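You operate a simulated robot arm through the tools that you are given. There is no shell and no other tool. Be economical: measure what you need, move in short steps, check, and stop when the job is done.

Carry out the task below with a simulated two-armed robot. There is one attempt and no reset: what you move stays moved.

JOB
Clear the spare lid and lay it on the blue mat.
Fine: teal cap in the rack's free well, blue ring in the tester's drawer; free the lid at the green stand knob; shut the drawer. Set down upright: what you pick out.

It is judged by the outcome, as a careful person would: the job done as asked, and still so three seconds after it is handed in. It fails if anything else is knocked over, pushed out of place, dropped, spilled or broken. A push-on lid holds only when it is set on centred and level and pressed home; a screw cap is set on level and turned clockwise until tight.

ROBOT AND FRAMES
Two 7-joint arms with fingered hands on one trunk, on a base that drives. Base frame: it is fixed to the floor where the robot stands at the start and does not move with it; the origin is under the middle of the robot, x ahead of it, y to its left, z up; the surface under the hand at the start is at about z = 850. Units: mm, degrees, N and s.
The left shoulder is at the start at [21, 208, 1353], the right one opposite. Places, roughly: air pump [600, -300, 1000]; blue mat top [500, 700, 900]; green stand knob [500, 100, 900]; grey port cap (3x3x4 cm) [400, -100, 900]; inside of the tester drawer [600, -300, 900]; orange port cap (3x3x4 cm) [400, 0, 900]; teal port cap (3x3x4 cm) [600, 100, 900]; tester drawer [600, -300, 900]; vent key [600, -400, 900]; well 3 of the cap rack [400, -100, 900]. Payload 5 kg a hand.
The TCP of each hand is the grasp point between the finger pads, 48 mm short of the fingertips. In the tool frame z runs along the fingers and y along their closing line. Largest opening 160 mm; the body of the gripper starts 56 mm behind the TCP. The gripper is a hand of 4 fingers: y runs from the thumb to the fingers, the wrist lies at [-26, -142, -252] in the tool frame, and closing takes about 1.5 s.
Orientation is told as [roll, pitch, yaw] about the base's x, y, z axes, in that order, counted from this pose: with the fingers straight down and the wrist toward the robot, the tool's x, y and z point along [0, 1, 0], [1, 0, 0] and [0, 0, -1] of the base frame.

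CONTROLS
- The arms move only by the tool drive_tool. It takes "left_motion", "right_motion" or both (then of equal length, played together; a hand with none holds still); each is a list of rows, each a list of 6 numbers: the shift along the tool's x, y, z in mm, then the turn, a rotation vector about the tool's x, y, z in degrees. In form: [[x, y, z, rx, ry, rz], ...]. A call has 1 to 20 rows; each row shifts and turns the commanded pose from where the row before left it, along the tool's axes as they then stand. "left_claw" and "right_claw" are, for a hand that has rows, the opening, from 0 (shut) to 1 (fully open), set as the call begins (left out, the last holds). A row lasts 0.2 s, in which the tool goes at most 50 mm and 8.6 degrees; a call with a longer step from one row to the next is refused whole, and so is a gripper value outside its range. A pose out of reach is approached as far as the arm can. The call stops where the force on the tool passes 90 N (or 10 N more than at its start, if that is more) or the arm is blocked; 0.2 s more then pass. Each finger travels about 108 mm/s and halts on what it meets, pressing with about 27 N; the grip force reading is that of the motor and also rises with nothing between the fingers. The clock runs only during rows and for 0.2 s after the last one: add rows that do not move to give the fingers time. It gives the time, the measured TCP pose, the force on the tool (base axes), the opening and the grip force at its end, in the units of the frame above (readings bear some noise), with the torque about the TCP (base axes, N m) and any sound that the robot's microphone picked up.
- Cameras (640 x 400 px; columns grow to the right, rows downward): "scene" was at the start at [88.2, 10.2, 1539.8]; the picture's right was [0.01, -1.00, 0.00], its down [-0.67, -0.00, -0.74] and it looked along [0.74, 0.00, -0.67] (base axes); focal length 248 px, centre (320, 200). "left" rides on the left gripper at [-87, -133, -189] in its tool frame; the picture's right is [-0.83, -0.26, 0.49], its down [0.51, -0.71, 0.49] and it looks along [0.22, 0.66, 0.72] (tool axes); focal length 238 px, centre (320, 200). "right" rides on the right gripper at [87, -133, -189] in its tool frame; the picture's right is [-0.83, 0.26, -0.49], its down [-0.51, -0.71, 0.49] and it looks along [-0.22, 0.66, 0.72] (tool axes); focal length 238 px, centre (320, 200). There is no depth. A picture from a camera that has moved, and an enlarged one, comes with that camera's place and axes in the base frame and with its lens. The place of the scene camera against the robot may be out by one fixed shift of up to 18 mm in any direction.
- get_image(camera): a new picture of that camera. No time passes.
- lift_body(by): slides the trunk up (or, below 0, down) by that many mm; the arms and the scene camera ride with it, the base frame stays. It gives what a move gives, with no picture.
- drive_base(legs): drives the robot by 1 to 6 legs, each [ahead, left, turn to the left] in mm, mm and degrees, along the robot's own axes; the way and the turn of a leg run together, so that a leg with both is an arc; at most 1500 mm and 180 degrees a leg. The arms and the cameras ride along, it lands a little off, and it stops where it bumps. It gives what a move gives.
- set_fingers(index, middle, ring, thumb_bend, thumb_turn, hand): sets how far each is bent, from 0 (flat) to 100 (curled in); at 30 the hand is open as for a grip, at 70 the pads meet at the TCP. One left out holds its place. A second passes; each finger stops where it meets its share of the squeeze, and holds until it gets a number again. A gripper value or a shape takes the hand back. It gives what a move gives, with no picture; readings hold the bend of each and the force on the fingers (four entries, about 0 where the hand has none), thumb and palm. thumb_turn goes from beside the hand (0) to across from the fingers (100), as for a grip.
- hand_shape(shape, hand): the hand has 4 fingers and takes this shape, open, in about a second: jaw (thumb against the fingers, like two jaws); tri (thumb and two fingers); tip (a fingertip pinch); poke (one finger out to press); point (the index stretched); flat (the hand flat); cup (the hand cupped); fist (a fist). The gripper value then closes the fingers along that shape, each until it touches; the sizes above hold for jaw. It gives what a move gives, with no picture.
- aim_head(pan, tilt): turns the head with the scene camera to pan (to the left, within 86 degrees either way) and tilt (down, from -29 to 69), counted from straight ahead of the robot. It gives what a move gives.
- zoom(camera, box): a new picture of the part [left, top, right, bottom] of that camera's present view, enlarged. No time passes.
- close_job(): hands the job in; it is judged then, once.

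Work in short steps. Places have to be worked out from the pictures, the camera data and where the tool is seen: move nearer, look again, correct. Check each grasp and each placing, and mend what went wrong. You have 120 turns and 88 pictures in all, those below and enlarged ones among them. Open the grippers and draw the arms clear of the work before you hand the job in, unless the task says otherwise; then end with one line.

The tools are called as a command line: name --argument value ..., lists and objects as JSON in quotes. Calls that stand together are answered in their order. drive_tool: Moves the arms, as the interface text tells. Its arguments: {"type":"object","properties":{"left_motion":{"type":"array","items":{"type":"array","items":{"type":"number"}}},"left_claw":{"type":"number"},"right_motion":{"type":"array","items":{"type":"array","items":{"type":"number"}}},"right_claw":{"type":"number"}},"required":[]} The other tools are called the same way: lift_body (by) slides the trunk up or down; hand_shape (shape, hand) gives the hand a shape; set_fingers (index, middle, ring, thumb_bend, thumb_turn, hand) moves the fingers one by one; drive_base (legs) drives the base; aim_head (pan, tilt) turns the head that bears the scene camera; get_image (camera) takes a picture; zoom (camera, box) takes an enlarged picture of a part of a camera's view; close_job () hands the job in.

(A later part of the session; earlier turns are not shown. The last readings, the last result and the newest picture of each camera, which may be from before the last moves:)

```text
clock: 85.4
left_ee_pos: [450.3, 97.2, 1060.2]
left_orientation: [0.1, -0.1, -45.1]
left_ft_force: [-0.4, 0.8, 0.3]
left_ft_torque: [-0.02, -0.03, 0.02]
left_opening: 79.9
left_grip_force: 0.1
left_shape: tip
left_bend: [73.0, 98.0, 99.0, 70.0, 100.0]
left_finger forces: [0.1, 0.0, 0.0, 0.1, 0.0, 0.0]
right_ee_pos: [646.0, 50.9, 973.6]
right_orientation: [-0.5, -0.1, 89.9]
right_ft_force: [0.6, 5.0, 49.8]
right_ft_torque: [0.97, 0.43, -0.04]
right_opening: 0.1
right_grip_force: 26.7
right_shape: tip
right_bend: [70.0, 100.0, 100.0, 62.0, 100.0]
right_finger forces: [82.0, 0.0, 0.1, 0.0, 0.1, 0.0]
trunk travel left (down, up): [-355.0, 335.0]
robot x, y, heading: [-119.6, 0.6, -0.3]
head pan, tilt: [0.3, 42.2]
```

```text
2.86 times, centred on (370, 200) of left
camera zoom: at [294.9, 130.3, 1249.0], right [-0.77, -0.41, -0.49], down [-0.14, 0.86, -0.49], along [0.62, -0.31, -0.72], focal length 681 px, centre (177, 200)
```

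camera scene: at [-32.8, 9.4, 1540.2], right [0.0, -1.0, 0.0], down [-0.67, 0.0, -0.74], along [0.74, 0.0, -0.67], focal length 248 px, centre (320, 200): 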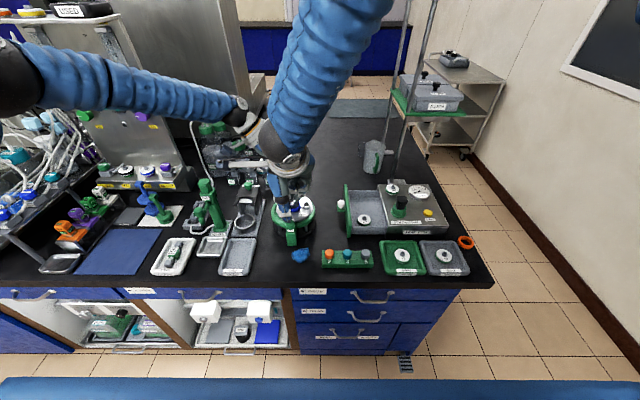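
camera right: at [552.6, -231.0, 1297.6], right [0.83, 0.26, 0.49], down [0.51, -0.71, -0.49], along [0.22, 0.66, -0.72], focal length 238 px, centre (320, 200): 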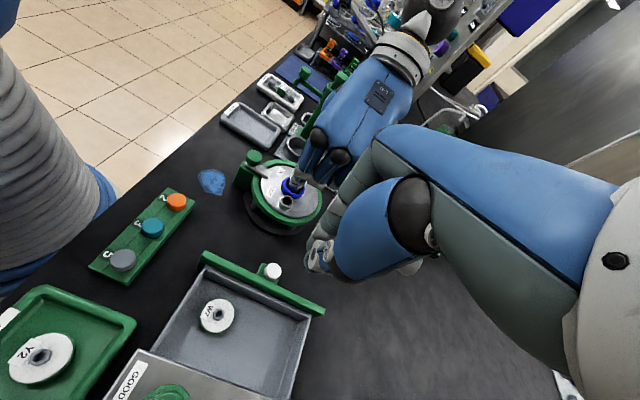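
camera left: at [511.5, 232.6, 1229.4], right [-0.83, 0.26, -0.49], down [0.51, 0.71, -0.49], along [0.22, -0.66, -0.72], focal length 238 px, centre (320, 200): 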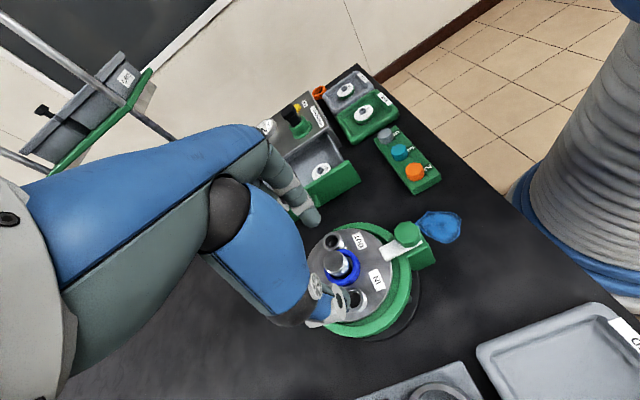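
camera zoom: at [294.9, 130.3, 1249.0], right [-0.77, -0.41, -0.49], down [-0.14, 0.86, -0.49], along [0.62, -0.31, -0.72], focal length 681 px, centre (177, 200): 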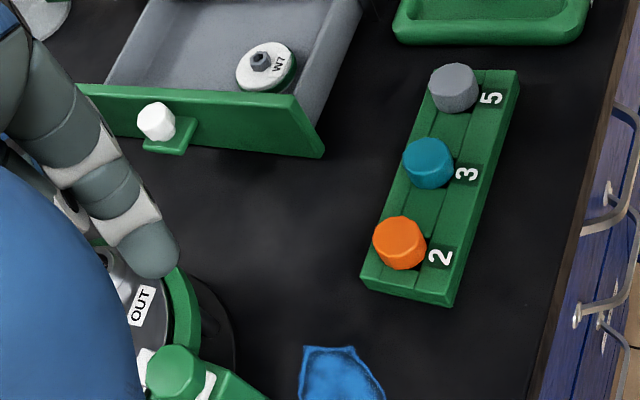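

I move the left hand aside (+y) and look from the scene camera.

drive_tool --left_motion '[[30, -30, -10, 0, 0, 0], [30, -30, -10, 0, 0, 0], [30, -30, 0, 0, 0, 0], [30, -30, 0, 0, 0, 0], [0, 0, 0, 0, 0, 0]]'

zoom --camera "scene" --box '[265, 185, 325, 235]'

```text
clock: 86.6
left_ee_pos: [450.6, 266.0, 1081.8]
left_orientation: [0.1, -0.1, -45.1]
left_ft_force: [-0.7, -1.1, 0.0]
left_ft_torque: [0.05, 0.01, 0.0]
left_opening: 80.0
left_grip_force: 0.1
left_shape: tip
left_bend: [73.0, 98.0, 99.0, 69.0, 100.0]
left_finger forces: [0.0, 0.0, 0.0, 0.0, 0.1, 0.0]
right_ee_pos: [645.4, 50.3, 973.6]
right_orientation: [-0.3, -0.3, 89.9]
right_ft_force: [-0.3, 6.9, 51.5]
right_ft_torque: [1.08, 0.44, -0.05]
right_opening: 0.0
right_grip_force: 26.7
right_shape: tip
right_bend: [70.0, 100.0, 100.0, 62.0, 100.0]
right_finger forces: [82.2, 0.1, 0.0, 0.0, 0.0, 0.0]
trunk travel left (down, up): [-355.0, 335.0]
robot x, y, heading: [-120.4, -2.2, -0.2]
head pan, tilt: [0.3, 42.2]
```

```text
8.00 times, centred on (295, 210) of scene
camera zoom: at [-34.6, 9.2, 1540.2], right [0.0, -1.0, 0.0], down [-0.67, 0.0, -0.74], along [0.74, 0.0, -0.67], focal length 1985 px, centre (520, 120)
```

zoom: 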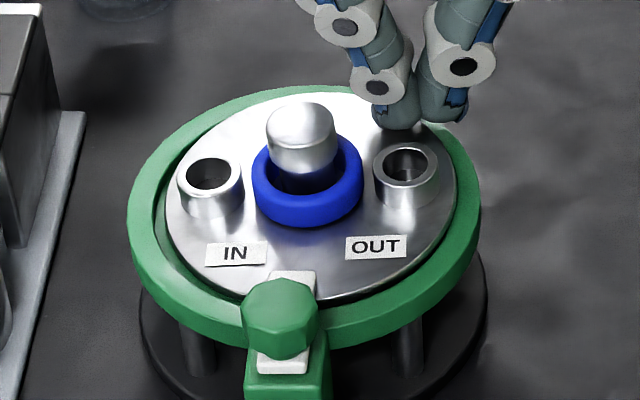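

The bar lies unchanged along its slot, so it must slide: with the lid held by the right hand, I'll grip the knob at yaw 0 (index hooked in front) and pull −x.

drive_tool --left_motion '[[0, 0, 0, 0, 0, -7.5], [0, 0, 0, 0, 0, -7.5], [0, 0, 0, 0, 0, -7.5], [0, 0, 0, 0, 0, -7.5], [0, 0, 0, 0, 0, -7.5], [0, 0, 0, 0, 0, -7.5], [-42, 14, 0, 0, 0, 0], [-42, 14, 0, 0, 0, 0], [-42, 14, 0, 0, 0, 0], [-42, 15, 0, 0, 0, 0], [0, 0, 35, 0, 0, 0], [0, 0, 35, 0, 0, 0], [0, 0, 25, 0, 0, 0], [0, 0, 0, 0, 0, 0]]'

drive_tool --left_motion '[[0, 0, 0, 0, 0, 0], [0, 0, 0, 0, 0, 0], [0, 0, 0, 0, 0, 0], [0, 0, 0, 0, 0, 0], [0, 0, 0, 0, 0, 0]]' --left_claw 0

drive_tool --left_motion '[[0, -2, 0, 0, 0, 0], [0, -2, 0, 0, 0, 0], [0, -2, 0, 0, 0, 0], [0, 0, 0, 0, 0, 0]]'

```text
clock: 89.6
left_ee_pos: [506.7, 98.4, 985.0]
left_orientation: [0.0, -0.3, -0.1]
left_ft_force: [-0.3, -1.1, -0.7]
left_ft_torque: [0.0, -0.01, -0.01]
left_opening: 80.0
left_grip_force: 0.2
left_shape: tip
left_bend: [73.0, 98.0, 99.0, 69.0, 100.0]
left_finger forces: [0.0, 0.0, 0.0, 0.1, 0.0, 0.0]
right_ee_pos: [644.9, 49.1, 973.1]
right_orientation: [-0.4, -0.2, 90.0]
right_ft_force: [-0.4, 5.8, 52.2]
right_ft_torque: [1.04, 0.47, -0.03]
right_opening: 0.1
right_grip_force: 27.5
right_shape: tip
right_bend: [70.0, 100.0, 100.0, 62.0, 100.0]
right_finger forces: [83.0, 0.0, 0.0, 0.1, 0.0, 0.0]
trunk travel left (down, up): [-355.0, 335.0]
robot x, y, heading: [-117.8, 1.0, -0.0]
head pan, tilt: [0.3, 42.2]
```

```text
clock: 90.8
left_ee_pos: [507.4, 96.2, 985.7]
left_orientation: [0.0, 0.0, -0.1]
left_ft_force: [0.4, -1.3, 0.3]
left_ft_torque: [-0.02, -0.01, -0.03]
left_opening: 24.1
left_grip_force: 26.9
left_shape: tip
left_bend: [71.0, 100.0, 100.0, 74.0, 100.0]
left_finger forces: [23.0, 0.0, 0.1, 0.0, 23.4, 0.0]
right_ee_pos: [645.0, 50.3, 973.1]
right_orientation: [-0.3, -0.3, 90.0]
right_ft_force: [-0.7, 5.3, 52.6]
right_ft_torque: [1.01, 0.52, -0.02]
right_opening: 0.0
right_grip_force: 27.0
right_shape: tip
right_bend: [70.0, 100.0, 100.0, 62.0, 100.0]
right_finger forces: [82.8, 0.1, 0.0, 0.0, 0.0, 0.1]
trunk travel left (down, up): [-355.0, 335.0]
robot x, y, heading: [-120.7, 4.0, 0.4]
head pan, tilt: [0.3, 42.2]
```

```text
clock: 91.8
left_ee_pos: [504.4, 99.2, 987.2]
left_orientation: [0.0, -0.2, -0.2]
left_ft_force: [13.3, -1.6, 0.2]
left_ft_torque: [-0.08, -0.55, -0.06]
left_opening: 23.0
left_grip_force: 27.4
left_shape: tip
left_bend: [71.0, 100.0, 100.0, 75.0, 100.0]
left_finger forces: [31.8, 0.0, 0.2, 0.1, 15.2, 0.1]
right_ee_pos: [646.2, 49.9, 973.0]
right_orientation: [-0.3, -0.4, 89.9]
right_ft_force: [-6.3, 4.2, 55.3]
right_ft_torque: [1.02, 0.84, 0.04]
right_opening: 0.0
right_grip_force: 27.3
right_shape: tip
right_bend: [70.0, 100.0, 100.0, 62.0, 100.0]
right_finger forces: [87.2, 0.0, 0.0, 0.0, 0.1, 0.0]
trunk travel left (down, up): [-355.0, 335.0]
robot x, y, heading: [-118.5, -3.0, -0.0]
head pan, tilt: [0.3, 42.2]
```

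13 N so far and the right hand shares some; I continue the pull in small steps.

drive_tool --left_motion '[[0, -2, 0, 0, 0, 0], [0, -2, 0, 0, 0, 0], [0, -2, 0, 0, 0, 0], [0, -2, 0, 0, 0, 0], [0, 0, 0, 0, 0, 0]]'

zoom --camera "scene" --box '[265, 185, 325, 235]'

```text
clock: 93.0
left_ee_pos: [495.3, 97.7, 987.9]
left_orientation: [0.0, -0.4, -0.1]
left_ft_force: [26.9, -8.0, 2.5]
left_ft_torque: [-0.28, -1.02, -0.17]
left_opening: 23.4
left_grip_force: 26.9
left_shape: tip
left_bend: [54.0, 100.0, 100.0, 77.0, 100.0]
left_finger forces: [39.9, 0.0, 0.0, 0.1, 10.5, 0.1]
right_ee_pos: [647.1, 50.7, 972.7]
right_orientation: [-0.2, -0.3, 90.0]
right_ft_force: [-7.9, 4.3, 56.7]
right_ft_torque: [1.06, 0.95, 0.11]
right_opening: 0.0
right_grip_force: 26.6
right_shape: tip
right_bend: [70.0, 100.0, 100.0, 62.0, 100.0]
right_finger forces: [87.4, 0.0, 0.1, 0.0, 0.0, 0.0]
trunk travel left (down, up): [-355.0, 335.0]
robot x, y, heading: [-118.1, 0.8, -0.1]
head pan, tilt: [0.3, 42.2]
```

```text
8.00 times, centred on (295, 210) of scene
camera zoom: at [-33.5, 9.5, 1540.1], right [0.0, -1.0, 0.0], down [-0.67, 0.0, -0.74], along [0.74, 0.0, -0.67], focal length 1985 px, centre (520, 120)
```

zoom: 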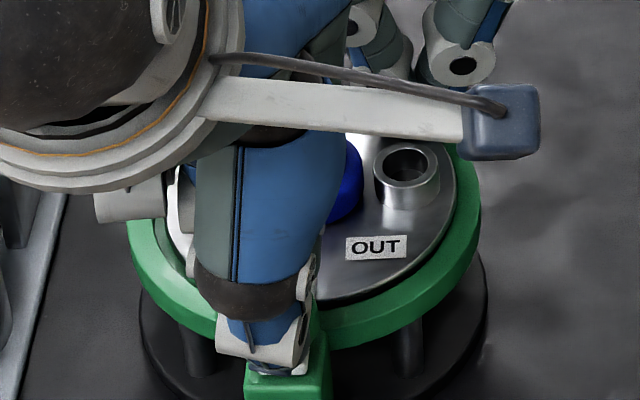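

zoom --camera "left" --box '[260, 180, 420, 320]'

```text
2.86 times, centred on (340, 250) of left
camera zoom: at [362.6, 10.9, 1176.0], right [-0.26, -0.83, -0.49], down [-0.71, 0.51, -0.5], along [0.66, 0.22, -0.72], focal length 681 px, centre (263, 57)
```

zoom: 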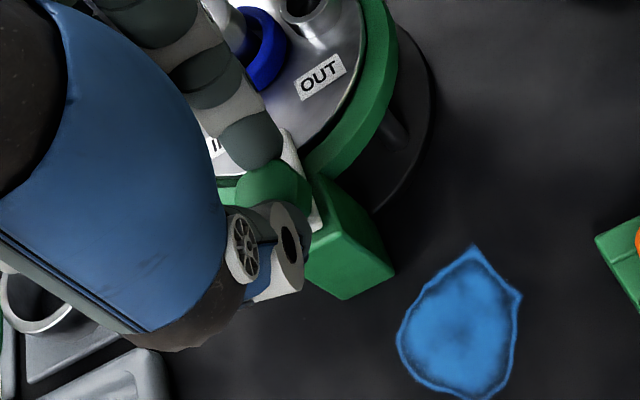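

Knob itself stayed at x≈507 under 27 N, so it doesn't slide. Clockwise hasn't been tried with the stand held: I release, re-centre, and turn clockwise.

drive_tool --left_motion '[[0, 6, 0, 0, 0, 0], [0, 5, 0, 0, 0, 0], [0, 0, 0, 0, 0, 0], [-1, 0, 0, 0, 0, 0], [0, 0, 0, 0, 0, 7.5], [0, 0, 0, 0, 0, 7.5], [0, 0, 0, 0, 0, 7.5], [0, 0, 0, 0, 0, 0]]' --left_claw 0.5

drive_tool --left_motion '[[0, 0, 1, 0, 0, 0], [0, 0, 1, 0, 0, 0], [0, 0, 0, 0, 0, 0], [0, 0, 0, 0, 0, 0], [0, 0, 0, 0, 0, 0]]' --left_claw 0

drive_tool --left_motion '[[0, 0, 0, 0, 0, 5], [0, 0, 0, 0, 0, 5], [0, 0, 0, 0, 0, 5], [0, 0, 0, 0, 0, 5], [0, 0, 0, 0, 0, 0]]'

```text
clock: 94.8
left_ee_pos: [503.5, 96.6, 987.2]
left_orientation: [0.1, -0.1, -22.7]
left_ft_force: [-0.5, -0.1, -0.3]
left_ft_torque: [0.09, 0.01, -0.02]
left_opening: 79.5
left_grip_force: 0.0
left_shape: tip
left_bend: [73.0, 98.0, 99.0, 70.0, 100.0]
left_finger forces: [0.0, 0.1, 0.0, 0.1, 0.0, 0.0]
right_ee_pos: [645.5, 49.5, 973.4]
right_orientation: [-0.3, -0.3, 89.8]
right_ft_force: [-0.9, 5.8, 53.3]
right_ft_torque: [1.1, 0.52, -0.02]
right_opening: 0.0
right_grip_force: 27.1
right_shape: tip
right_bend: [70.0, 100.0, 100.0, 62.0, 100.0]
right_finger forces: [82.8, 0.1, 0.0, 0.0, 0.0, 0.0]
trunk travel left (down, up): [-355.0, 335.0]
robot x, y, heading: [-115.1, 4.8, -0.2]
head pan, tilt: [0.3, 42.2]
```

```text
clock: 96.0
left_ee_pos: [504.8, 97.0, 985.7]
left_orientation: [0.0, -0.2, -22.7]
left_ft_force: [1.5, 0.4, 2.7]
left_ft_torque: [0.05, -0.09, 0.04]
left_opening: 24.3
left_grip_force: 27.1
left_shape: tip
left_bend: [72.0, 100.0, 100.0, 74.0, 100.0]
left_finger forces: [24.6, 0.0, 0.0, 0.0, 23.4, 0.0]
right_ee_pos: [644.5, 49.7, 973.5]
right_orientation: [-0.4, -0.3, 90.0]
right_ft_force: [-0.5, 5.4, 50.6]
right_ft_torque: [0.97, 0.43, -0.03]
right_opening: 0.1
right_grip_force: 27.1
right_shape: tip
right_bend: [70.0, 100.0, 100.0, 62.0, 100.0]
right_finger forces: [82.1, 0.0, 0.0, 0.0, 0.1, 0.0]
trunk travel left (down, up): [-355.0, 335.0]
robot x, y, heading: [-120.1, -0.2, -0.1]
head pan, tilt: [0.3, 42.2]
```

```text
clock: 97.2
left_ee_pos: [503.7, 98.0, 985.8]
left_orientation: [0.1, -0.1, -42.7]
left_ft_force: [-1.3, 2.9, 5.4]
left_ft_torque: [0.14, 0.17, 0.24]
left_opening: 24.5
left_grip_force: 27.1
left_shape: tip
left_bend: [72.0, 100.0, 100.0, 74.0, 100.0]
left_finger forces: [19.6, 0.0, 0.1, 0.0, 27.0, 0.0]
right_ee_pos: [646.0, 50.6, 972.9]
right_orientation: [-0.4, -0.2, 89.9]
right_ft_force: [2.4, 4.6, 50.4]
right_ft_torque: [0.94, 0.36, -0.05]
right_opening: 0.3
right_grip_force: 26.5
right_shape: tip
right_bend: [70.0, 100.0, 100.0, 62.0, 100.0]
right_finger forces: [81.7, 0.1, 0.0, 0.0, 0.0, 0.0]
trunk travel left (down, up): [-355.0, 335.0]
robot x, y, heading: [-120.8, -1.2, -0.1]
head pan, tilt: [0.3, 42.2]
```

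Smooth, 0.24 N m. I continue clockwise by 50° more.

drive_tool --left_motion '[[0, 0, 0, 0, 0, 5], [0, 0, 0, 0, 0, 5], [0, 0, 0, 0, 0, 5], [0, 0, 0, 0, 0, 5], [0, 0, 0, 0, 0, 5], [0, 0, 0, 0, 0, 5], [0, 0, 0, 0, 0, 5], [0, 0, 0, 0, 0, 5], [0, 0, 0, 0, 0, 5], [0, 0, 0, 0, 0, 5], [0, 0, 0, 0, 0, 0]]'

zoom --camera "left" --box '[260, 180, 420, 320]'

```text
clock: 99.6
left_ee_pos: [502.7, 96.9, 985.0]
left_orientation: [0.1, -0.1, -92.6]
left_ft_force: [-11.5, 0.7, 1.4]
left_ft_torque: [0.04, 0.39, 0.19]
left_opening: 23.8
left_grip_force: 27.0
left_shape: tip
left_bend: [72.0, 100.0, 100.0, 76.0, 98.0]
left_finger forces: [18.2, 0.0, 0.0, 0.1, 28.0, 0.1]
right_ee_pos: [645.6, 50.5, 972.6]
right_orientation: [-0.3, -0.1, 90.0]
right_ft_force: [4.0, 6.2, 48.8]
right_ft_torque: [0.98, 0.19, -0.12]
right_opening: 0.2
right_grip_force: 27.2
right_shape: tip
right_bend: [70.0, 100.0, 100.0, 62.0, 100.0]
right_finger forces: [78.7, 0.0, 0.0, 0.1, 0.0, 0.1]
trunk travel left (down, up): [-355.0, 335.0]
robot x, y, heading: [-116.8, 1.4, 0.1]
head pan, tilt: [0.3, 42.2]
```

```text
2.86 times, centred on (340, 250) of left
camera zoom: at [422.5, 234.1, 1173.0], right [-0.82, 0.3, -0.49], down [0.54, 0.69, -0.49], along [0.19, -0.67, -0.72], focal length 681 px, centre (263, 57)
```

zoom: 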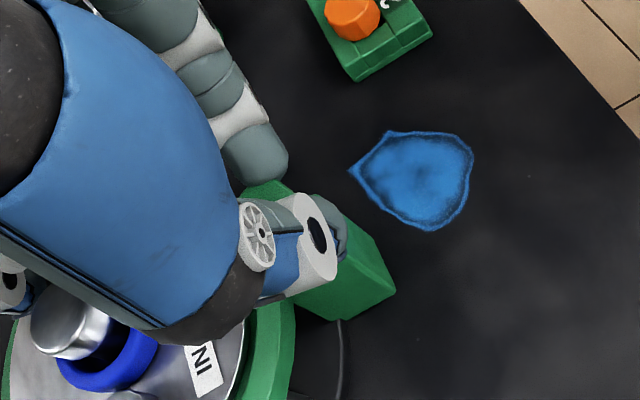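

The white bar isn't visible where it was. I release, raise and move the left aside, then look.

drive_tool --left_motion '[[0, 0, 0, 0, 0, 0], [0, 0, 0, 0, 0, 0], [0, 0, 0, 0, 0, 0], [0, 0, -30, 0, 0, 0], [0, 0, -40, 0, 0, 0], [0, -45, -10, 0, 0, 0], [0, -45, 0, 0, 0, 0], [0, -45, 0, 0, 0, 0], [0, -30, 0, 0, 0, 0], [0, 0, 0, 0, 0, 0]]' --left_claw 0.5

zoom --camera "scene" --box '[265, 185, 325, 235]'

```text
clock: 101.8
left_ee_pos: [510.6, 263.5, 1064.9]
left_orientation: [0.2, 0.1, -92.5]
left_ft_force: [0.3, -0.9, -0.4]
left_ft_torque: [-0.02, 0.04, -0.03]
left_opening: 79.7
left_grip_force: 0.1
left_shape: tip
left_bend: [73.0, 98.0, 99.0, 69.0, 100.0]
left_finger forces: [0.1, 0.0, 0.0, 0.0, 0.0, 0.0]
right_ee_pos: [646.4, 49.4, 975.0]
right_orientation: [-0.4, -0.2, 89.9]
right_ft_force: [0.5, 5.5, 51.7]
right_ft_torque: [0.98, 0.41, -0.07]
right_opening: 0.1
right_grip_force: 26.9
right_shape: tip
right_bend: [70.0, 100.0, 100.0, 62.0, 100.0]
right_finger forces: [82.3, 0.0, 0.0, 0.0, 0.0, 0.0]
trunk travel left (down, up): [-355.0, 335.0]
robot x, y, heading: [-118.3, -1.3, -0.2]
head pan, tilt: [0.3, 42.2]
```

```text
8.00 times, centred on (295, 210) of scene
camera zoom: at [-34.7, 10.2, 1540.1], right [0.0, -1.0, 0.0], down [-0.67, 0.0, -0.74], along [0.74, 0.0, -0.67], focal length 1985 px, centre (520, 120)
```

zoom: 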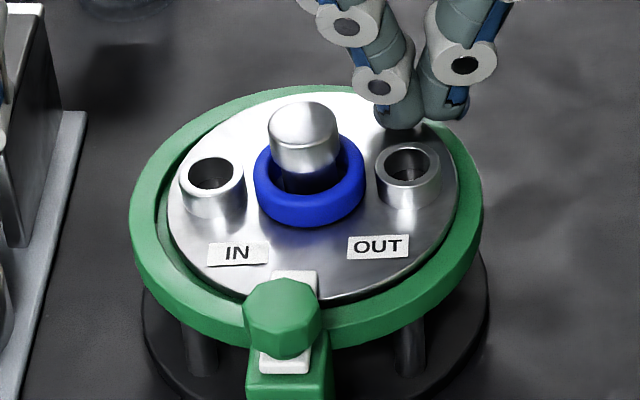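

Bar and knob are unchanged: the fingers just slipped. The lid still rides on the rim's right side and jams the bolt. I withdraw the right hand, grip the lid's head with the left, lift slightly, shift it +y and lower it into its seat.

drive_tool --right_motion '[[0, 0, -30, 0, 0, 0], [0, 0, -40, 0, 0, 0], [0, -45, -20, 0, 0, 0], [0, -45, -20, 0, 0, 0], [0, -45, 0, 0, 0, 0], [0, -45, 0, 0, 0, 0], [0, 0, 0, 0, 0, 0]]'

drive_tool --left_motion '[[23, 43, 0, 0, 0, 0], [23, 43, 0, 0, 0, 0], [23, 43, 0, 0, 0, 0], [27, 44.5, 0, 0, 0, 0], [0, 0, 25, 0, 0, 0], [0, 0, 25, 0, 0, 0], [0, 0, 11, 0, 0, 0], [0, 0, 0, 0, 0, 0]]'

drive_tool --left_motion '[[0, 0, 0, 0, 0, 0], [0, 0, 0, 0, 0, 0], [0, 0, 0, 0, 0, 0], [0, 0, 0, 0, 0, 0], [0, 0, 0, 0, 0, 0]]' --left_claw 0

```text
clock: 103.4
left_ee_pos: [514.2, 264.1, 1061.9]
left_orientation: [0.1, 0.0, -92.5]
left_ft_force: [1.2, 0.4, 0.2]
left_ft_torque: [-0.13, 0.01, -0.01]
left_opening: 79.7
left_grip_force: 0.1
left_shape: tip
left_bend: [73.0, 98.0, 99.0, 69.0, 100.0]
left_finger forces: [0.1, 0.0, 0.0, 0.1, 0.0, 0.1]
right_ee_pos: [646.4, -129.6, 1076.2]
right_orientation: [0.0, 0.0, 90.0]
right_ft_force: [0.8, 1.3, -0.2]
right_ft_torque: [-0.08, 0.02, 0.04]
right_opening: 0.0
right_grip_force: 27.0
right_shape: tip
right_bend: [70.0, 100.0, 100.0, 62.0, 100.0]
right_finger forces: [0.0, 0.1, 0.0, 0.1, 0.0, 0.0]
trunk travel left (down, up): [-355.0, 335.0]
robot x, y, heading: [-119.4, 1.5, -0.1]
head pan, tilt: [0.3, 42.2]
```

```text
refused: row 4 steps farther than a row can; nothing moved
```

```text
clock: 104.6
left_ee_pos: [513.2, 261.6, 1062.9]
left_orientation: [0.0, 0.0, -92.6]
left_ft_force: [-0.2, 0.1, -0.1]
left_ft_torque: [0.0, -0.01, 0.01]
left_opening: 0.0
left_grip_force: 26.6
left_shape: tip
left_bend: [70.0, 100.0, 100.0, 62.0, 100.0]
left_finger forces: [0.0, 0.0, 0.0, 0.0, 0.1, 0.0]
right_ee_pos: [645.7, -132.0, 1076.4]
right_orientation: [0.0, -0.1, 89.8]
right_ft_force: [0.4, -0.4, -0.3]
right_ft_torque: [0.01, -0.03, 0.0]
right_opening: 0.0
right_grip_force: 26.0
right_shape: tip
right_bend: [70.0, 100.0, 100.0, 62.0, 100.0]
right_finger forces: [0.1, 0.1, 0.1, 0.0, 0.1, 0.0]
trunk travel left (down, up): [-355.0, 335.0]
robot x, y, heading: [-118.0, -0.3, -0.1]
head pan, tilt: [0.3, 42.2]
```

drive_tool --left_motion '[[19.2, 32.8, 0, 0, 0, 0], [19.2, 32.8, 0, 0, 0, 0], [19.2, 32.8, 0, 0, 0, 0], [19.2, 32.8, 0, 0, 0, 0], [19.2, 32.8, 0, 0, 0, 0], [0, 0, 0, 0, 0, 0], [0, 0, 25, 0, 0, 0], [0, 0, 25, 0, 0, 0], [0, 0, 10, 0, 0, 0], [0, 0, 0, 0, 0, 0]]' --left_claw 0.5

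drive_tool --left_motion '[[0, 0, 0, 0, 0, 0], [0, 0, 0, 0, 0, 0], [0, 0, 0, 0, 0, 0], [0, 0, 0, 0, 0, 0], [0, 0, 0, 0, 0, 0]]' --left_claw 0

drive_tool --left_motion '[[0, 0, -2, 0, 0, 0], [0, 0, -2, 0, 0, 0], [0, 0, -2, 0, 0, 0], [0, 0, 0, 0, 0, 0]]'

```text
clock: 106.8
left_ee_pos: [603.7, 94.1, 1002.2]
left_orientation: [0.1, 0.1, -92.5]
left_ft_force: [0.3, 0.5, -0.4]
left_ft_torque: [0.01, 0.01, 0.02]
left_opening: 79.8
left_grip_force: 0.0
left_shape: tip
left_bend: [73.0, 98.0, 99.0, 70.0, 100.0]
left_finger forces: [0.1, 0.0, 0.0, 0.0, 0.0, 0.0]
right_ee_pos: [646.0, -132.6, 1076.8]
right_orientation: [0.0, 0.1, 89.9]
right_ft_force: [0.5, 0.6, 1.2]
right_ft_torque: [-0.02, 0.02, -0.01]
right_opening: 0.1
right_grip_force: 27.2
right_shape: tip
right_bend: [70.0, 100.0, 100.0, 62.0, 100.0]
right_finger forces: [0.0, 0.0, 0.0, 0.0, 0.0, 0.0]
trunk travel left (down, up): [-355.0, 335.0]
robot x, y, heading: [-116.1, 3.4, -0.2]
head pan, tilt: [0.3, 42.2]
```

```text
clock: 108.0
left_ee_pos: [603.5, 94.0, 1001.5]
left_orientation: [0.1, 0.0, -92.5]
left_ft_force: [0.9, 0.2, -0.3]
left_ft_torque: [0.05, -0.09, 0.0]
left_opening: 21.8
left_grip_force: 27.3
left_shape: tip
left_bend: [71.0, 100.0, 100.0, 74.0, 100.0]
left_finger forces: [21.9, 0.1, 0.1, 0.0, 20.1, 0.0]
right_ee_pos: [646.7, -131.5, 1076.3]
right_orientation: [-0.1, 0.0, 89.8]
right_ft_force: [0.8, -0.8, -0.6]
right_ft_torque: [0.01, -0.02, 0.01]
right_opening: 0.0
right_grip_force: 27.0
right_shape: tip
right_bend: [70.0, 100.0, 100.0, 62.0, 100.0]
right_finger forces: [0.0, 0.0, 0.1, 0.0, 0.0, 0.0]
trunk travel left (down, up): [-355.0, 335.0]
robot x, y, heading: [-119.3, 0.8, -0.4]
head pan, tilt: [0.3, 42.2]
```

```text
clock: 109.0
left_ee_pos: [603.2, 93.2, 1007.6]
left_orientation: [0.0, 0.0, -92.6]
left_ft_force: [-0.2, 0.1, -0.3]
left_ft_torque: [0.02, 0.0, -0.01]
left_opening: 18.8
left_grip_force: 27.1
left_shape: tip
left_bend: [72.0, 100.0, 100.0, 78.0, 100.0]
left_finger forces: [0.0, 0.1, 0.1, 0.0, 0.1, 0.0]
right_ee_pos: [646.9, -131.8, 1076.4]
right_orientation: [0.0, -0.1, 89.9]
right_ft_force: [0.5, 0.5, -0.9]
right_ft_torque: [0.02, -0.01, 0.01]
right_opening: 0.0
right_grip_force: 27.2
right_shape: tip
right_bend: [70.0, 100.0, 100.0, 62.0, 100.0]
right_finger forces: [0.0, 0.0, 0.0, 0.0, 0.0, 0.0]
trunk travel left (down, up): [-355.0, 335.0]
robot x, y, heading: [-119.5, -2.4, -0.1]
head pan, tilt: [0.3, 42.2]
```

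Slipped off the rounded head: grip was too high. I open, go 14 mm lower and grip again below the dome.

drive_tool --left_motion '[[0, 0, 0, 0, 0, 0], [0, 0, 0, 0, 0, 0], [0, 0, 0, 0, 0, 0], [0, 0, 8, 0, 0, 0], [0, 0, 8, 0, 0, 0], [0, 0, 0, 0, 0, 0]]' --left_claw 0.5

drive_tool --left_motion '[[0, 0, 0, 0, 0, 0], [0, 0, 0, 0, 0, 0], [0, 0, 0, 0, 0, 0], [0, 0, 0, 0, 0, 0], [0, 0, 0, 0, 0, 0]]' --left_claw 0

drive_tool --left_motion '[[0, 0, -2, 0, 0, 0], [0, 0, -2, 0, 0, 0], [0, 0, 0, 0, 0, 0]]'

```text
clock: 110.4
left_ee_pos: [602.4, 94.8, 992.9]
left_orientation: [-0.1, -0.1, -92.5]
left_ft_force: [0.1, -0.1, -0.3]
left_ft_torque: [-0.01, 0.02, -0.01]
left_opening: 79.4
left_grip_force: 0.0
left_shape: tip
left_bend: [73.0, 98.0, 99.0, 70.0, 100.0]
left_finger forces: [0.0, 0.0, 0.0, 0.0, 0.0, 0.1]
right_ee_pos: [646.9, -132.2, 1074.7]
right_orientation: [0.0, 0.1, 89.8]
right_ft_force: [-0.5, 0.9, 0.3]
right_ft_torque: [0.01, -0.02, 0.03]
right_opening: 0.0
right_grip_force: 27.4
right_shape: tip
right_bend: [70.0, 100.0, 100.0, 62.0, 100.0]
right_finger forces: [0.1, 0.0, 0.1, 0.0, 0.1, 0.0]
trunk travel left (down, up): [-355.0, 335.0]
robot x, y, heading: [-118.6, -1.9, -0.3]
head pan, tilt: [0.3, 42.2]
```

```text
clock: 111.6
left_ee_pos: [602.5, 94.0, 992.0]
left_orientation: [0.0, 0.0, -92.6]
left_ft_force: [0.6, -0.2, -0.5]
left_ft_torque: [-0.08, -0.07, 0.08]
left_opening: 22.6
left_grip_force: 27.1
left_shape: tip
left_bend: [71.0, 100.0, 100.0, 74.0, 100.0]
left_finger forces: [23.3, 0.1, 0.1, 0.0, 23.2, 0.1]
right_ee_pos: [646.9, -131.1, 1075.2]
right_orientation: [0.0, 0.0, 89.9]
right_ft_force: [0.7, 0.0, 0.8]
right_ft_torque: [0.02, 0.02, 0.01]
right_opening: 0.0
right_grip_force: 26.9
right_shape: tip
right_bend: [70.0, 100.0, 100.0, 62.0, 100.0]
right_finger forces: [0.0, 0.0, 0.1, 0.0, 0.1, 0.1]
trunk travel left (down, up): [-355.0, 335.0]
robot x, y, heading: [-118.1, -2.9, -0.3]
head pan, tilt: [0.3, 42.2]
```

```text
clock: 112.4
left_ee_pos: [602.7, 94.6, 997.1]
left_orientation: [-0.1, 0.0, -92.6]
left_ft_force: [0.1, -0.2, -6.6]
left_ft_torque: [-0.02, -0.05, 0.0]
left_opening: 22.3
left_grip_force: 26.7
left_shape: tip
left_bend: [71.0, 100.0, 100.0, 74.0, 100.0]
left_finger forces: [21.6, 0.1, 0.0, 0.0, 23.2, 0.1]
right_ee_pos: [647.2, -132.1, 1075.2]
right_orientation: [0.0, -0.1, 89.9]
right_ft_force: [0.2, 0.2, 0.4]
right_ft_torque: [0.0, 0.0, 0.04]
right_opening: 0.1
right_grip_force: 27.1
right_shape: tip
right_bend: [70.0, 100.0, 100.0, 62.0, 100.0]
right_finger forces: [0.1, 0.0, 0.0, 0.0, 0.1, 0.0]
trunk travel left (down, up): [-355.0, 335.0]
robot x, y, heading: [-117.4, 1.4, -0.2]
head pan, tilt: [0.3, 42.2]
```

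The grip holds and the lid rises with 6.6 N. I look where it sits relative to the rim.

zoom --camera "scene" --box '[265, 185, 325, 235]'

```text
8.00 times, centred on (295, 210) of scene
camera zoom: at [-30.0, 10.2, 1539.7], right [0.0, -1.0, 0.0], down [-0.67, 0.0, -0.74], along [0.74, 0.0, -0.67], focal length 1985 px, centre (520, 120)
```

zoom: 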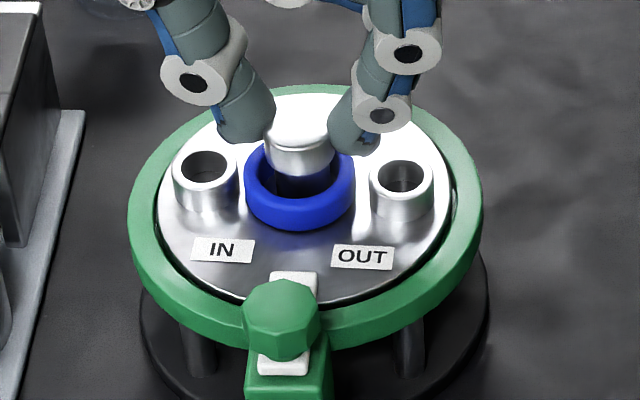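

The lid has centred itself in the rim. I lower it gently to seat.

drive_tool --left_motion '[[0, 0, 2, 0, 0, 0], [0, 0, 2, 0, 0, 0], [0, 0, 2, 0, 0, 0], [0, 0, 2, 0, 0, 0], [0, 0, 0, 0, 0, 0]]'

```text
clock: 113.6
left_ee_pos: [603.4, 93.8, 990.9]
left_orientation: [0.2, -0.1, -92.5]
left_ft_force: [0.0, 3.4, 21.3]
left_ft_torque: [0.21, 0.03, 0.0]
left_opening: 23.0
left_grip_force: 26.7
left_shape: tip
left_bend: [71.0, 100.0, 100.0, 74.0, 100.0]
left_finger forces: [25.3, 0.1, 0.0, 0.0, 30.3, 0.0]
right_ee_pos: [644.9, -131.8, 1076.8]
right_orientation: [-0.1, 0.1, 90.0]
right_ft_force: [0.1, -0.3, 0.4]
right_ft_torque: [0.0, 0.0, 0.04]
right_opening: 0.0
right_grip_force: 27.0
right_shape: tip
right_bend: [70.0, 100.0, 100.0, 62.0, 100.0]
right_finger forces: [0.0, 0.1, 0.0, 0.0, 0.0, 0.0]
trunk travel left (down, up): [-355.0, 335.0]
robot x, y, heading: [-120.1, 0.1, -0.3]
head pan, tilt: [0.3, 42.2]
```

Lid seated (firm at TCP ≈991). Now I go back to the stand knob with the left and try turning again, unjammed.

drive_tool --left_motion '[[0, 0, -2, 0, 0, 0], [0, 0, 0, 0, 0, 0], [0, 0, 0, 0, 0, 0], [0, 0, -30, 0, 0, 0], [0, 0, -30, 0, 0, 0], [-32, 0.7, 0, 0, 0, 0], [-32, 0.7, 0, 0, 0, 0], [-32, 0.7, 0, 0, 0, 0], [0, 0, 0, 0, 0, 0], [0, 0, 25, 0, 0, 0], [0, 0, 25, 0, 0, 0], [0, 0, 18, 0, 0, 0], [0, 0, 0, 0, 0, 0]]' --left_claw 0.5

drive_tool --left_motion '[[0, 0, 0, 0, 0, 0], [0, 0, 0, 0, 0, 0], [0, 0, 0, 0, 0, 0], [0, 0, 0, 0, 0, 0], [0, 0, 0, 0, 0, 0]]' --left_claw 0

drive_tool --left_motion '[[0, 0, 0, 0, 0, -4], [0, 0, 0, 0, 0, -4], [0, 0, 0, 0, 0, -4], [0, 0, 0, 0, 0, 0]]'

```text
clock: 116.4
left_ee_pos: [506.6, 96.2, 982.3]
left_orientation: [0.1, 0.0, -92.6]
left_ft_force: [-0.1, -0.4, 0.3]
left_ft_torque: [0.04, -0.06, 0.01]
left_opening: 79.7
left_grip_force: 0.1
left_shape: tip
left_bend: [73.0, 98.0, 99.0, 70.0, 100.0]
left_finger forces: [0.1, 0.0, 0.0, 0.0, 0.1, 0.0]
right_ee_pos: [646.3, -131.2, 1076.5]
right_orientation: [0.0, 0.0, 89.9]
right_ft_force: [-0.1, 0.8, 0.4]
right_ft_torque: [0.01, 0.01, -0.02]
right_opening: 0.0
right_grip_force: 26.7
right_shape: tip
right_bend: [70.0, 100.0, 100.0, 62.0, 100.0]
right_finger forces: [0.0, 0.0, 0.0, 0.0, 0.1, 0.0]
trunk travel left (down, up): [-355.0, 335.0]
robot x, y, heading: [-119.9, -3.6, -0.1]
head pan, tilt: [0.3, 42.2]
```

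```text
clock: 117.6
left_ee_pos: [507.5, 95.7, 982.7]
left_orientation: [-0.1, 0.0, -92.6]
left_ft_force: [0.1, 0.4, 0.2]
left_ft_torque: [-0.06, 0.02, 0.04]
left_opening: 22.6
left_grip_force: 27.4
left_shape: tip
left_bend: [71.0, 100.0, 100.0, 74.0, 100.0]
left_finger forces: [24.0, 0.1, 0.0, 0.0, 23.9, 0.0]
right_ee_pos: [647.1, -132.1, 1074.6]
right_orientation: [-0.1, -0.1, 89.8]
right_ft_force: [-0.1, 0.0, -1.2]
right_ft_torque: [-0.01, -0.02, 0.03]
right_opening: 0.3
right_grip_force: 26.5
right_shape: tip
right_bend: [70.0, 100.0, 100.0, 62.0, 100.0]
right_finger forces: [0.0, 0.0, 0.1, 0.1, 0.0, 0.0]
trunk travel left (down, up): [-355.0, 335.0]
robot x, y, heading: [-118.9, 0.7, -0.1]
head pan, tilt: [0.3, 42.2]
```

```text
clock: 118.6
left_ee_pos: [506.5, 95.3, 981.6]
left_orientation: [-0.1, 0.0, -80.7]
left_ft_force: [-5.0, 1.2, -0.2]
left_ft_torque: [-0.07, 0.24, -0.18]
left_opening: 22.3
left_grip_force: 27.4
left_shape: tip
left_bend: [71.0, 100.0, 100.0, 74.0, 100.0]
left_finger forces: [25.9, 0.1, 0.1, 0.0, 26.6, 0.1]
right_ee_pos: [647.0, -131.9, 1075.6]
right_orientation: [0.1, 0.1, 89.9]
right_ft_force: [-0.3, 0.0, -0.4]
right_ft_torque: [-0.02, 0.0, 0.01]
right_opening: 0.0
right_grip_force: 26.8
right_shape: tip
right_bend: [70.0, 100.0, 100.0, 62.0, 100.0]
right_finger forces: [0.0, 0.0, 0.0, 0.1, 0.1, 0.0]
trunk travel left (down, up): [-355.0, 335.0]
robot x, y, heading: [-114.6, 1.0, -0.4]
head pan, tilt: [0.3, 42.2]
```

zoom --camera "scene" --box '[265, 185, 325, 245]'

```text
6.67 times, centred on (295, 215) of scene
camera zoom: at [-30.8, 10.3, 1539.7], right [0.0, -1.0, 0.0], down [-0.67, 0.0, -0.74], along [0.74, 0.0, -0.67], focal length 1654 px, centre (487, 100)
```

zoom: 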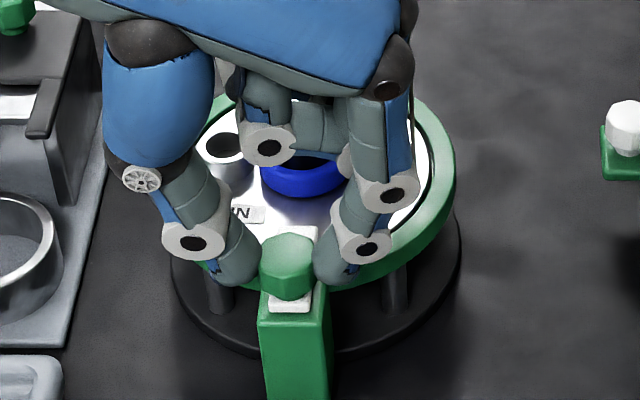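

Stand is steady; the bar hasn't turned. With the lid unjammed I try the slide again gently: −x 6 mm.

drive_tool --left_motion '[[-2, -0.3, 0, 0, 0, 0], [-2, -0.3, 0, 0, 0, 0], [-2, -0.3, 0, 0, 0, 0], [0, 0, 0, 0, 0, 0]]'

```text
clock: 119.6
left_ee_pos: [503.1, 96.0, 982.4]
left_orientation: [0.0, 0.1, -80.4]
left_ft_force: [7.4, 1.1, -0.5]
left_ft_torque: [-0.08, -0.24, -0.06]
left_opening: 22.1
left_grip_force: 26.9
left_shape: tip
left_bend: [71.0, 100.0, 100.0, 74.0, 100.0]
left_finger forces: [24.2, 0.0, 0.0, 0.0, 24.5, 0.0]
right_ee_pos: [647.1, -131.2, 1074.9]
right_orientation: [0.1, 0.0, 89.9]
right_ft_force: [-0.2, 1.2, 0.3]
right_ft_torque: [0.03, -0.02, 0.0]
right_opening: 0.4
right_grip_force: 27.1
right_shape: tip
right_bend: [70.0, 100.0, 100.0, 62.0, 100.0]
right_finger forces: [0.1, 0.0, 0.0, 0.0, 0.1, 0.1]
trunk travel left (down, up): [-355.0, 335.0]
robot x, y, heading: [-116.7, -1.0, -0.0]
head pan, tilt: [0.3, 42.2]
```

drive_tool --left_motion '[[-2, -0.3, 0, 0, 0, 0], [-2, -0.3, 0, 0, 0, 0], [-2, -0.3, 0, 0, 0, 0], [-2, -0.3, 0, 0, 0, 0], [-2, -0.3, 0, 0, 0, 0], [0, 0, 0, 0, 0, 0]]'

zoom --camera "scene" --box '[265, 185, 325, 245]'

```text
clock: 121.0
left_ee_pos: [490.9, 96.3, 983.2]
left_orientation: [-0.1, 0.1, -80.5]
left_ft_force: [9.5, 1.1, 0.5]
left_ft_torque: [-0.13, -0.35, 0.01]
left_opening: 21.8
left_grip_force: 26.9
left_shape: tip
left_bend: [71.0, 100.0, 100.0, 74.0, 100.0]
left_finger forces: [24.5, 0.1, 0.0, 0.0, 24.9, 0.0]
right_ee_pos: [647.9, -131.6, 1076.2]
right_orientation: [0.1, 0.0, 89.9]
right_ft_force: [-0.4, 0.1, 0.0]
right_ft_torque: [0.0, -0.02, -0.01]
right_opening: 0.0
right_grip_force: 27.0
right_shape: tip
right_bend: [70.0, 100.0, 100.0, 62.0, 100.0]
right_finger forces: [0.1, 0.0, 0.1, 0.0, 0.1, 0.0]
trunk travel left (down, up): [-355.0, 335.0]
robot x, y, heading: [-122.1, -7.1, 0.0]
head pan, tilt: [0.3, 42.2]
```

```text
6.67 times, centred on (295, 215) of scene
camera zoom: at [-29.2, 10.2, 1539.7], right [0.0, -1.0, 0.0], down [-0.67, 0.0, -0.74], along [0.74, 0.0, -0.67], focal length 1654 px, centre (487, 100)
```

zoom: 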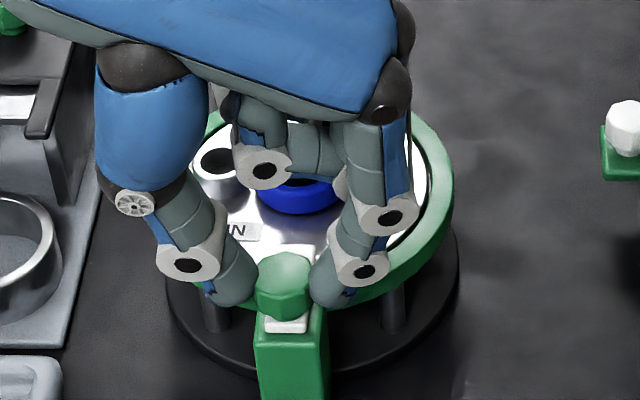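

The stand slid again at ~9.5 N, the bolt did not move in it. I push it back (+x) and test lifting the knob slightly.

drive_tool --left_motion '[[4, 0.6, 0, 0, 0, 0], [4, 0.6, 0, 0, 0, 0], [4, 0.6, 0, 0, 0, 0], [4, 0.6, 0, 0, 0, 0], [4, 0.6, 0, 0, 0, 0], [2, 0.6, 0, 0, 0, 0], [0, 0, 0, 0, 0, 0]]'

drive_tool --left_motion '[[-3, 0, -2, 0, 0, 0], [0, 0, -2, 0, 0, 0], [0, 0, -2, 0, 0, 0], [0, 0, 0, 0, 0, 0]]'

```text
clock: 122.6
left_ee_pos: [512.2, 96.3, 982.5]
left_orientation: [-0.1, -0.1, -80.6]
left_ft_force: [-11.0, -2.0, -0.3]
left_ft_torque: [-0.13, 0.39, -0.11]
left_opening: 22.1
left_grip_force: 26.4
left_shape: tip
left_bend: [71.0, 100.0, 100.0, 74.0, 100.0]
left_finger forces: [27.4, 0.1, 0.0, 0.1, 26.1, 0.1]
right_ee_pos: [646.7, -133.0, 1075.8]
right_orientation: [0.0, 0.0, 90.0]
right_ft_force: [-0.2, -0.8, 0.4]
right_ft_torque: [-0.01, 0.07, -0.01]
right_opening: 0.1
right_grip_force: 27.1
right_shape: tip
right_bend: [70.0, 100.0, 100.0, 62.0, 100.0]
right_finger forces: [0.1, 0.0, 0.0, 0.0, 0.1, 0.0]
trunk travel left (down, up): [-355.0, 335.0]
robot x, y, heading: [-117.8, 0.1, 0.1]
head pan, tilt: [0.3, 42.2]
```

```text
clock: 123.6
left_ee_pos: [511.0, 95.3, 987.6]
left_orientation: [-0.1, 0.0, -80.5]
left_ft_force: [6.2, -0.4, -18.8]
left_ft_torque: [-0.04, -0.16, -0.02]
left_opening: 21.9
left_grip_force: 27.2
left_shape: tip
left_bend: [71.0, 100.0, 100.0, 74.0, 100.0]
left_finger forces: [23.5, 0.0, 0.0, 0.1, 23.3, 0.0]
right_ee_pos: [648.3, -131.3, 1074.8]
right_orientation: [0.1, -0.1, 90.0]
right_ft_force: [-0.5, -0.1, 0.2]
right_ft_torque: [0.0, 0.0, -0.02]
right_opening: 0.0
right_grip_force: 27.0
right_shape: tip
right_bend: [70.0, 100.0, 100.0, 62.0, 100.0]
right_finger forces: [0.1, 0.0, 0.0, 0.1, 0.0, 0.0]
trunk travel left (down, up): [-355.0, 335.0]
robot x, y, heading: [-120.0, -0.8, -0.1]
head pan, tilt: [0.3, 42.2]
```

Lifting isn't it (stiff at 19 N). I lower again, and bring the right hand to hold the now-seated lid, then turn the knob with the stand held.

drive_tool --left_motion '[[0, 0, 2, 0, 0, 0], [0, 0, 2, 0, 0, 0], [0, 0, 2, 0, 0, 0], [0, 0, 0, 0, 0, 0], [0, 0, 0, 0, 0, 0], [0, 0, 0, 0, 0, 0], [0, 0, 0, 0, 0, 0], [0, 0, 0, 0, 0, 0], [0, 0, 0, 0, 0, 0], [0, 0, 0, 0, 0, 0], [0, 0, 0, 0, 0, 0], [0, 0, 0, 0, 0, 0]]' --right_motion '[[0, 45.5, 0, 0, 0, 0], [0, 45.5, 0, 0, 0, 0], [0, 45.5, 0, 0, 0, 0], [0, 45, 0, 0, 0, 0], [0, 0, 40, 0, 0, 0], [0, 0, 40, 0, 0, 0], [0, 0, 12, 0, 0, 0], [0, 0, 8, 0, 0, 0], [0, 0, 4, 0, 0, 0], [0, 0, 4, 0, 0, 0], [0, 0, 3, 0, 0, 0], [0, 0, 0, 0, 0, 0]]'

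```text
clock: 126.2
left_ee_pos: [509.4, 95.7, 983.5]
left_orientation: [0.1, 0.0, -80.7]
left_ft_force: [0.5, -3.1, -12.3]
left_ft_torque: [-0.17, -0.06, -0.03]
left_opening: 21.7
left_grip_force: 27.5
left_shape: tip
left_bend: [71.0, 100.0, 100.0, 74.0, 100.0]
left_finger forces: [26.6, 0.0, 0.1, 0.0, 23.7, 0.0]
right_ee_pos: [646.7, 51.1, 969.1]
right_orientation: [-0.1, -0.2, 89.7]
right_ft_force: [-0.8, -1.6, 20.5]
right_ft_torque: [0.23, 0.24, 0.0]
right_opening: 0.1
right_grip_force: 27.6
right_shape: tip
right_bend: [70.0, 100.0, 100.0, 62.0, 100.0]
right_finger forces: [0.0, 0.0, 0.0, 0.0, 0.1, 0.0]
trunk travel left (down, up): [-355.0, 335.0]
robot x, y, heading: [-118.5, -0.8, 0.3]
head pan, tilt: [0.3, 42.2]
```

drive_tool --left_motion '[[0, 0, 1, 0, 0, 0], [0, 0, 0, 0, 0, -5], [0, 0, 0, 0, 0, -5], [0, 0, 0, 0, 0, -5], [0, 0, 0, 0, 0, -5], [0, 0, 0, 0, 0, -5], [0, 0, 0, 0, 0, 0]]' --right_motion '[[0, 0, 2, 0, 0, 0], [0, 0, 0, 0, 0, 0], [0, 0, 0, 0, 0, 0], [0, 0, 0, 0, 0, 0], [0, 0, 0, 0, 0, 0], [0, 0, 0, 0, 0, 0], [0, 0, 0, 0, 0, 0]]'

```text
clock: 127.8
left_ee_pos: [507.1, 95.5, 982.9]
left_orientation: [-0.1, -0.1, -55.5]
left_ft_force: [-6.1, -10.2, -14.4]
left_ft_torque: [-0.64, 0.23, -0.59]
left_opening: 21.2
left_grip_force: 26.9
left_shape: tip
left_bend: [71.0, 100.0, 100.0, 74.0, 100.0]
left_finger forces: [37.4, 0.0, 0.0, 0.0, 26.6, 0.0]
right_ee_pos: [646.4, 50.1, 967.8]
right_orientation: [-0.2, -0.1, 89.9]
right_ft_force: [5.4, 4.3, 43.5]
right_ft_torque: [0.8, 0.13, -0.09]
right_opening: 0.3
right_grip_force: 27.5
right_shape: tip
right_bend: [70.0, 100.0, 100.0, 62.0, 100.0]
right_finger forces: [74.3, 0.1, 0.0, 0.0, 0.2, 0.0]
trunk travel left (down, up): [-355.0, 335.0]
robot x, y, heading: [-117.1, 0.1, -0.1]
head pan, tilt: [0.3, 42.2]
```

Torque has risen to 0.59 N m without slipping. I keep turning another 30°.

drive_tool --left_motion '[[0, 0, 0, 0, 0, -5], [0, 0, 0, 0, 0, -5], [0, 0, 0, 0, 0, -5], [0, 0, 0, 0, 0, -5], [0, 0, 0, 0, 0, -5], [0, 0, 0, 0, 0, -5], [0, 0, 0, 0, 0, 0]]'

zoom --camera "scene" --box '[265, 185, 325, 245]'

```text
clock: 129.4
left_ee_pos: [508.3, 95.2, 984.0]
left_orientation: [0.1, -0.3, -25.5]
left_ft_force: [1.9, -5.1, -15.7]
left_ft_torque: [-0.25, -0.06, -0.41]
left_opening: 18.8
left_grip_force: 27.5
left_shape: tip
left_bend: [71.0, 100.0, 100.0, 73.0, 100.0]
left_finger forces: [32.2, 0.0, 0.0, 0.1, 26.4, 0.0]
right_ee_pos: [646.4, 51.5, 967.0]
right_orientation: [-0.2, 0.0, 90.0]
right_ft_force: [-0.8, 4.5, 45.4]
right_ft_torque: [0.87, 0.35, -0.07]
right_opening: 0.1
right_grip_force: 26.9
right_shape: tip
right_bend: [70.0, 100.0, 100.0, 62.0, 100.0]
right_finger forces: [75.0, 0.0, 0.1, 0.1, 0.1, 0.0]
trunk travel left (down, up): [-355.0, 335.0]
robot x, y, heading: [-116.7, 0.2, 0.0]
head pan, tilt: [0.3, 42.2]
```

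```text
6.67 times, centred on (295, 215) of scene
camera zoom: at [-32.9, 10.2, 1540.0], right [0.0, -1.0, 0.0], down [-0.67, 0.0, -0.74], along [0.74, 0.0, -0.67], focal length 1654 px, centre (487, 100)
```

zoom: 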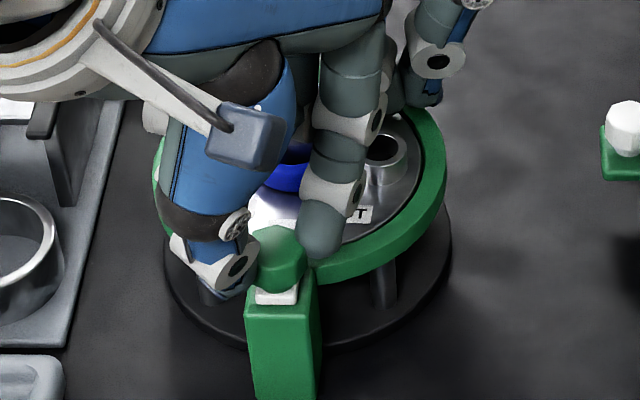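

Counter-clockwise is against a stop (the stand itself twisted slightly). I now turn clockwise from here, which also brings the stand back.

drive_tool --left_motion '[[0, 0, 2, 0, 0, 5], [0, 0, 1, 0, 0, 5], [0, 0, 0, 0, 0, 5], [0, 0, 0, 0, 0, 5], [0, 0, 0, 0, 0, 5], [0, 0, 0, 0, 0, 0]]'

drive_tool --left_motion '[[0, 0, 0, 0, 0, 5], [0, 0, 0, 0, 0, 5], [0, 0, 0, 0, 0, 5], [0, 0, 0, 0, 0, 0]]'

drive_tool --left_motion '[[0, 0, 0, 0, 0, 5], [0, 0, 0, 0, 0, 5], [0, 0, 0, 0, 0, 5], [0, 0, 0, 0, 0, 5], [0, 0, 0, 0, 0, 0]]'

```text
clock: 130.8
left_ee_pos: [507.7, 96.8, 981.3]
left_orientation: [0.1, -0.2, -50.6]
left_ft_force: [-3.4, 10.6, 27.7]
left_ft_torque: [0.77, 0.08, 0.08]
left_opening: 23.2
left_grip_force: 27.2
left_shape: tip
left_bend: [72.0, 100.0, 100.0, 73.0, 100.0]
left_finger forces: [25.5, 0.0, 0.1, 0.0, 35.2, 0.0]
right_ee_pos: [644.6, 50.4, 969.1]
right_orientation: [-0.2, 0.0, 90.0]
right_ft_force: [9.5, 3.8, 37.7]
right_ft_torque: [0.68, -0.19, -0.18]
right_opening: 0.0
right_grip_force: 26.8
right_shape: tip
right_bend: [70.0, 100.0, 100.0, 62.0, 100.0]
right_finger forces: [66.2, 0.0, 0.0, 0.0, 0.1, 0.1]
trunk travel left (down, up): [-355.0, 335.0]
robot x, y, heading: [-118.9, 2.9, 0.1]
head pan, tilt: [0.3, 42.2]
```

```text
clock: 131.8
left_ee_pos: [507.5, 96.3, 982.3]
left_orientation: [0.1, -0.1, -65.6]
left_ft_force: [-3.7, 14.6, 26.7]
left_ft_torque: [0.95, 0.05, 0.08]
left_opening: 23.8
left_grip_force: 27.2
left_shape: tip
left_bend: [72.0, 100.0, 100.0, 73.0, 100.0]
left_finger forces: [22.8, 0.0, 0.0, 0.1, 37.1, 0.1]
right_ee_pos: [644.7, 51.4, 968.7]
right_orientation: [-0.4, -0.1, 89.8]
right_ft_force: [6.6, 0.4, 38.6]
right_ft_torque: [0.52, 0.01, -0.02]
right_opening: 0.0
right_grip_force: 26.9
right_shape: tip
right_bend: [70.0, 100.0, 100.0, 62.0, 100.0]
right_finger forces: [69.5, 0.1, 0.1, 0.1, 0.1, 0.1]
trunk travel left (down, up): [-355.0, 335.0]
robot x, y, heading: [-121.9, -0.8, -0.4]
head pan, tilt: [0.3, 42.2]
```

```text
clock: 133.0
left_ee_pos: [506.9, 96.5, 979.7]
left_orientation: [0.0, -0.1, -85.5]
left_ft_force: [-7.6, 16.1, 27.3]
left_ft_torque: [1.09, 0.05, 0.11]
left_opening: 24.6
left_grip_force: 26.7
left_shape: tip
left_bend: [72.0, 100.0, 100.0, 73.0, 100.0]
left_finger forces: [25.2, 0.1, 0.1, 0.0, 38.8, 0.0]
right_ee_pos: [643.7, 51.2, 966.9]
right_orientation: [-0.4, 0.0, 89.9]
right_ft_force: [6.8, 0.4, 37.0]
right_ft_torque: [0.48, -0.05, -0.1]
right_opening: 0.0
right_grip_force: 27.1
right_shape: tip
right_bend: [70.0, 100.0, 100.0, 62.0, 100.0]
right_finger forces: [67.3, 0.0, 0.0, 0.1, 0.0, 0.0]
trunk travel left (down, up): [-355.0, 335.0]
robot x, y, heading: [-117.1, -1.2, -0.0]
head pan, tilt: [0.3, 42.2]
```

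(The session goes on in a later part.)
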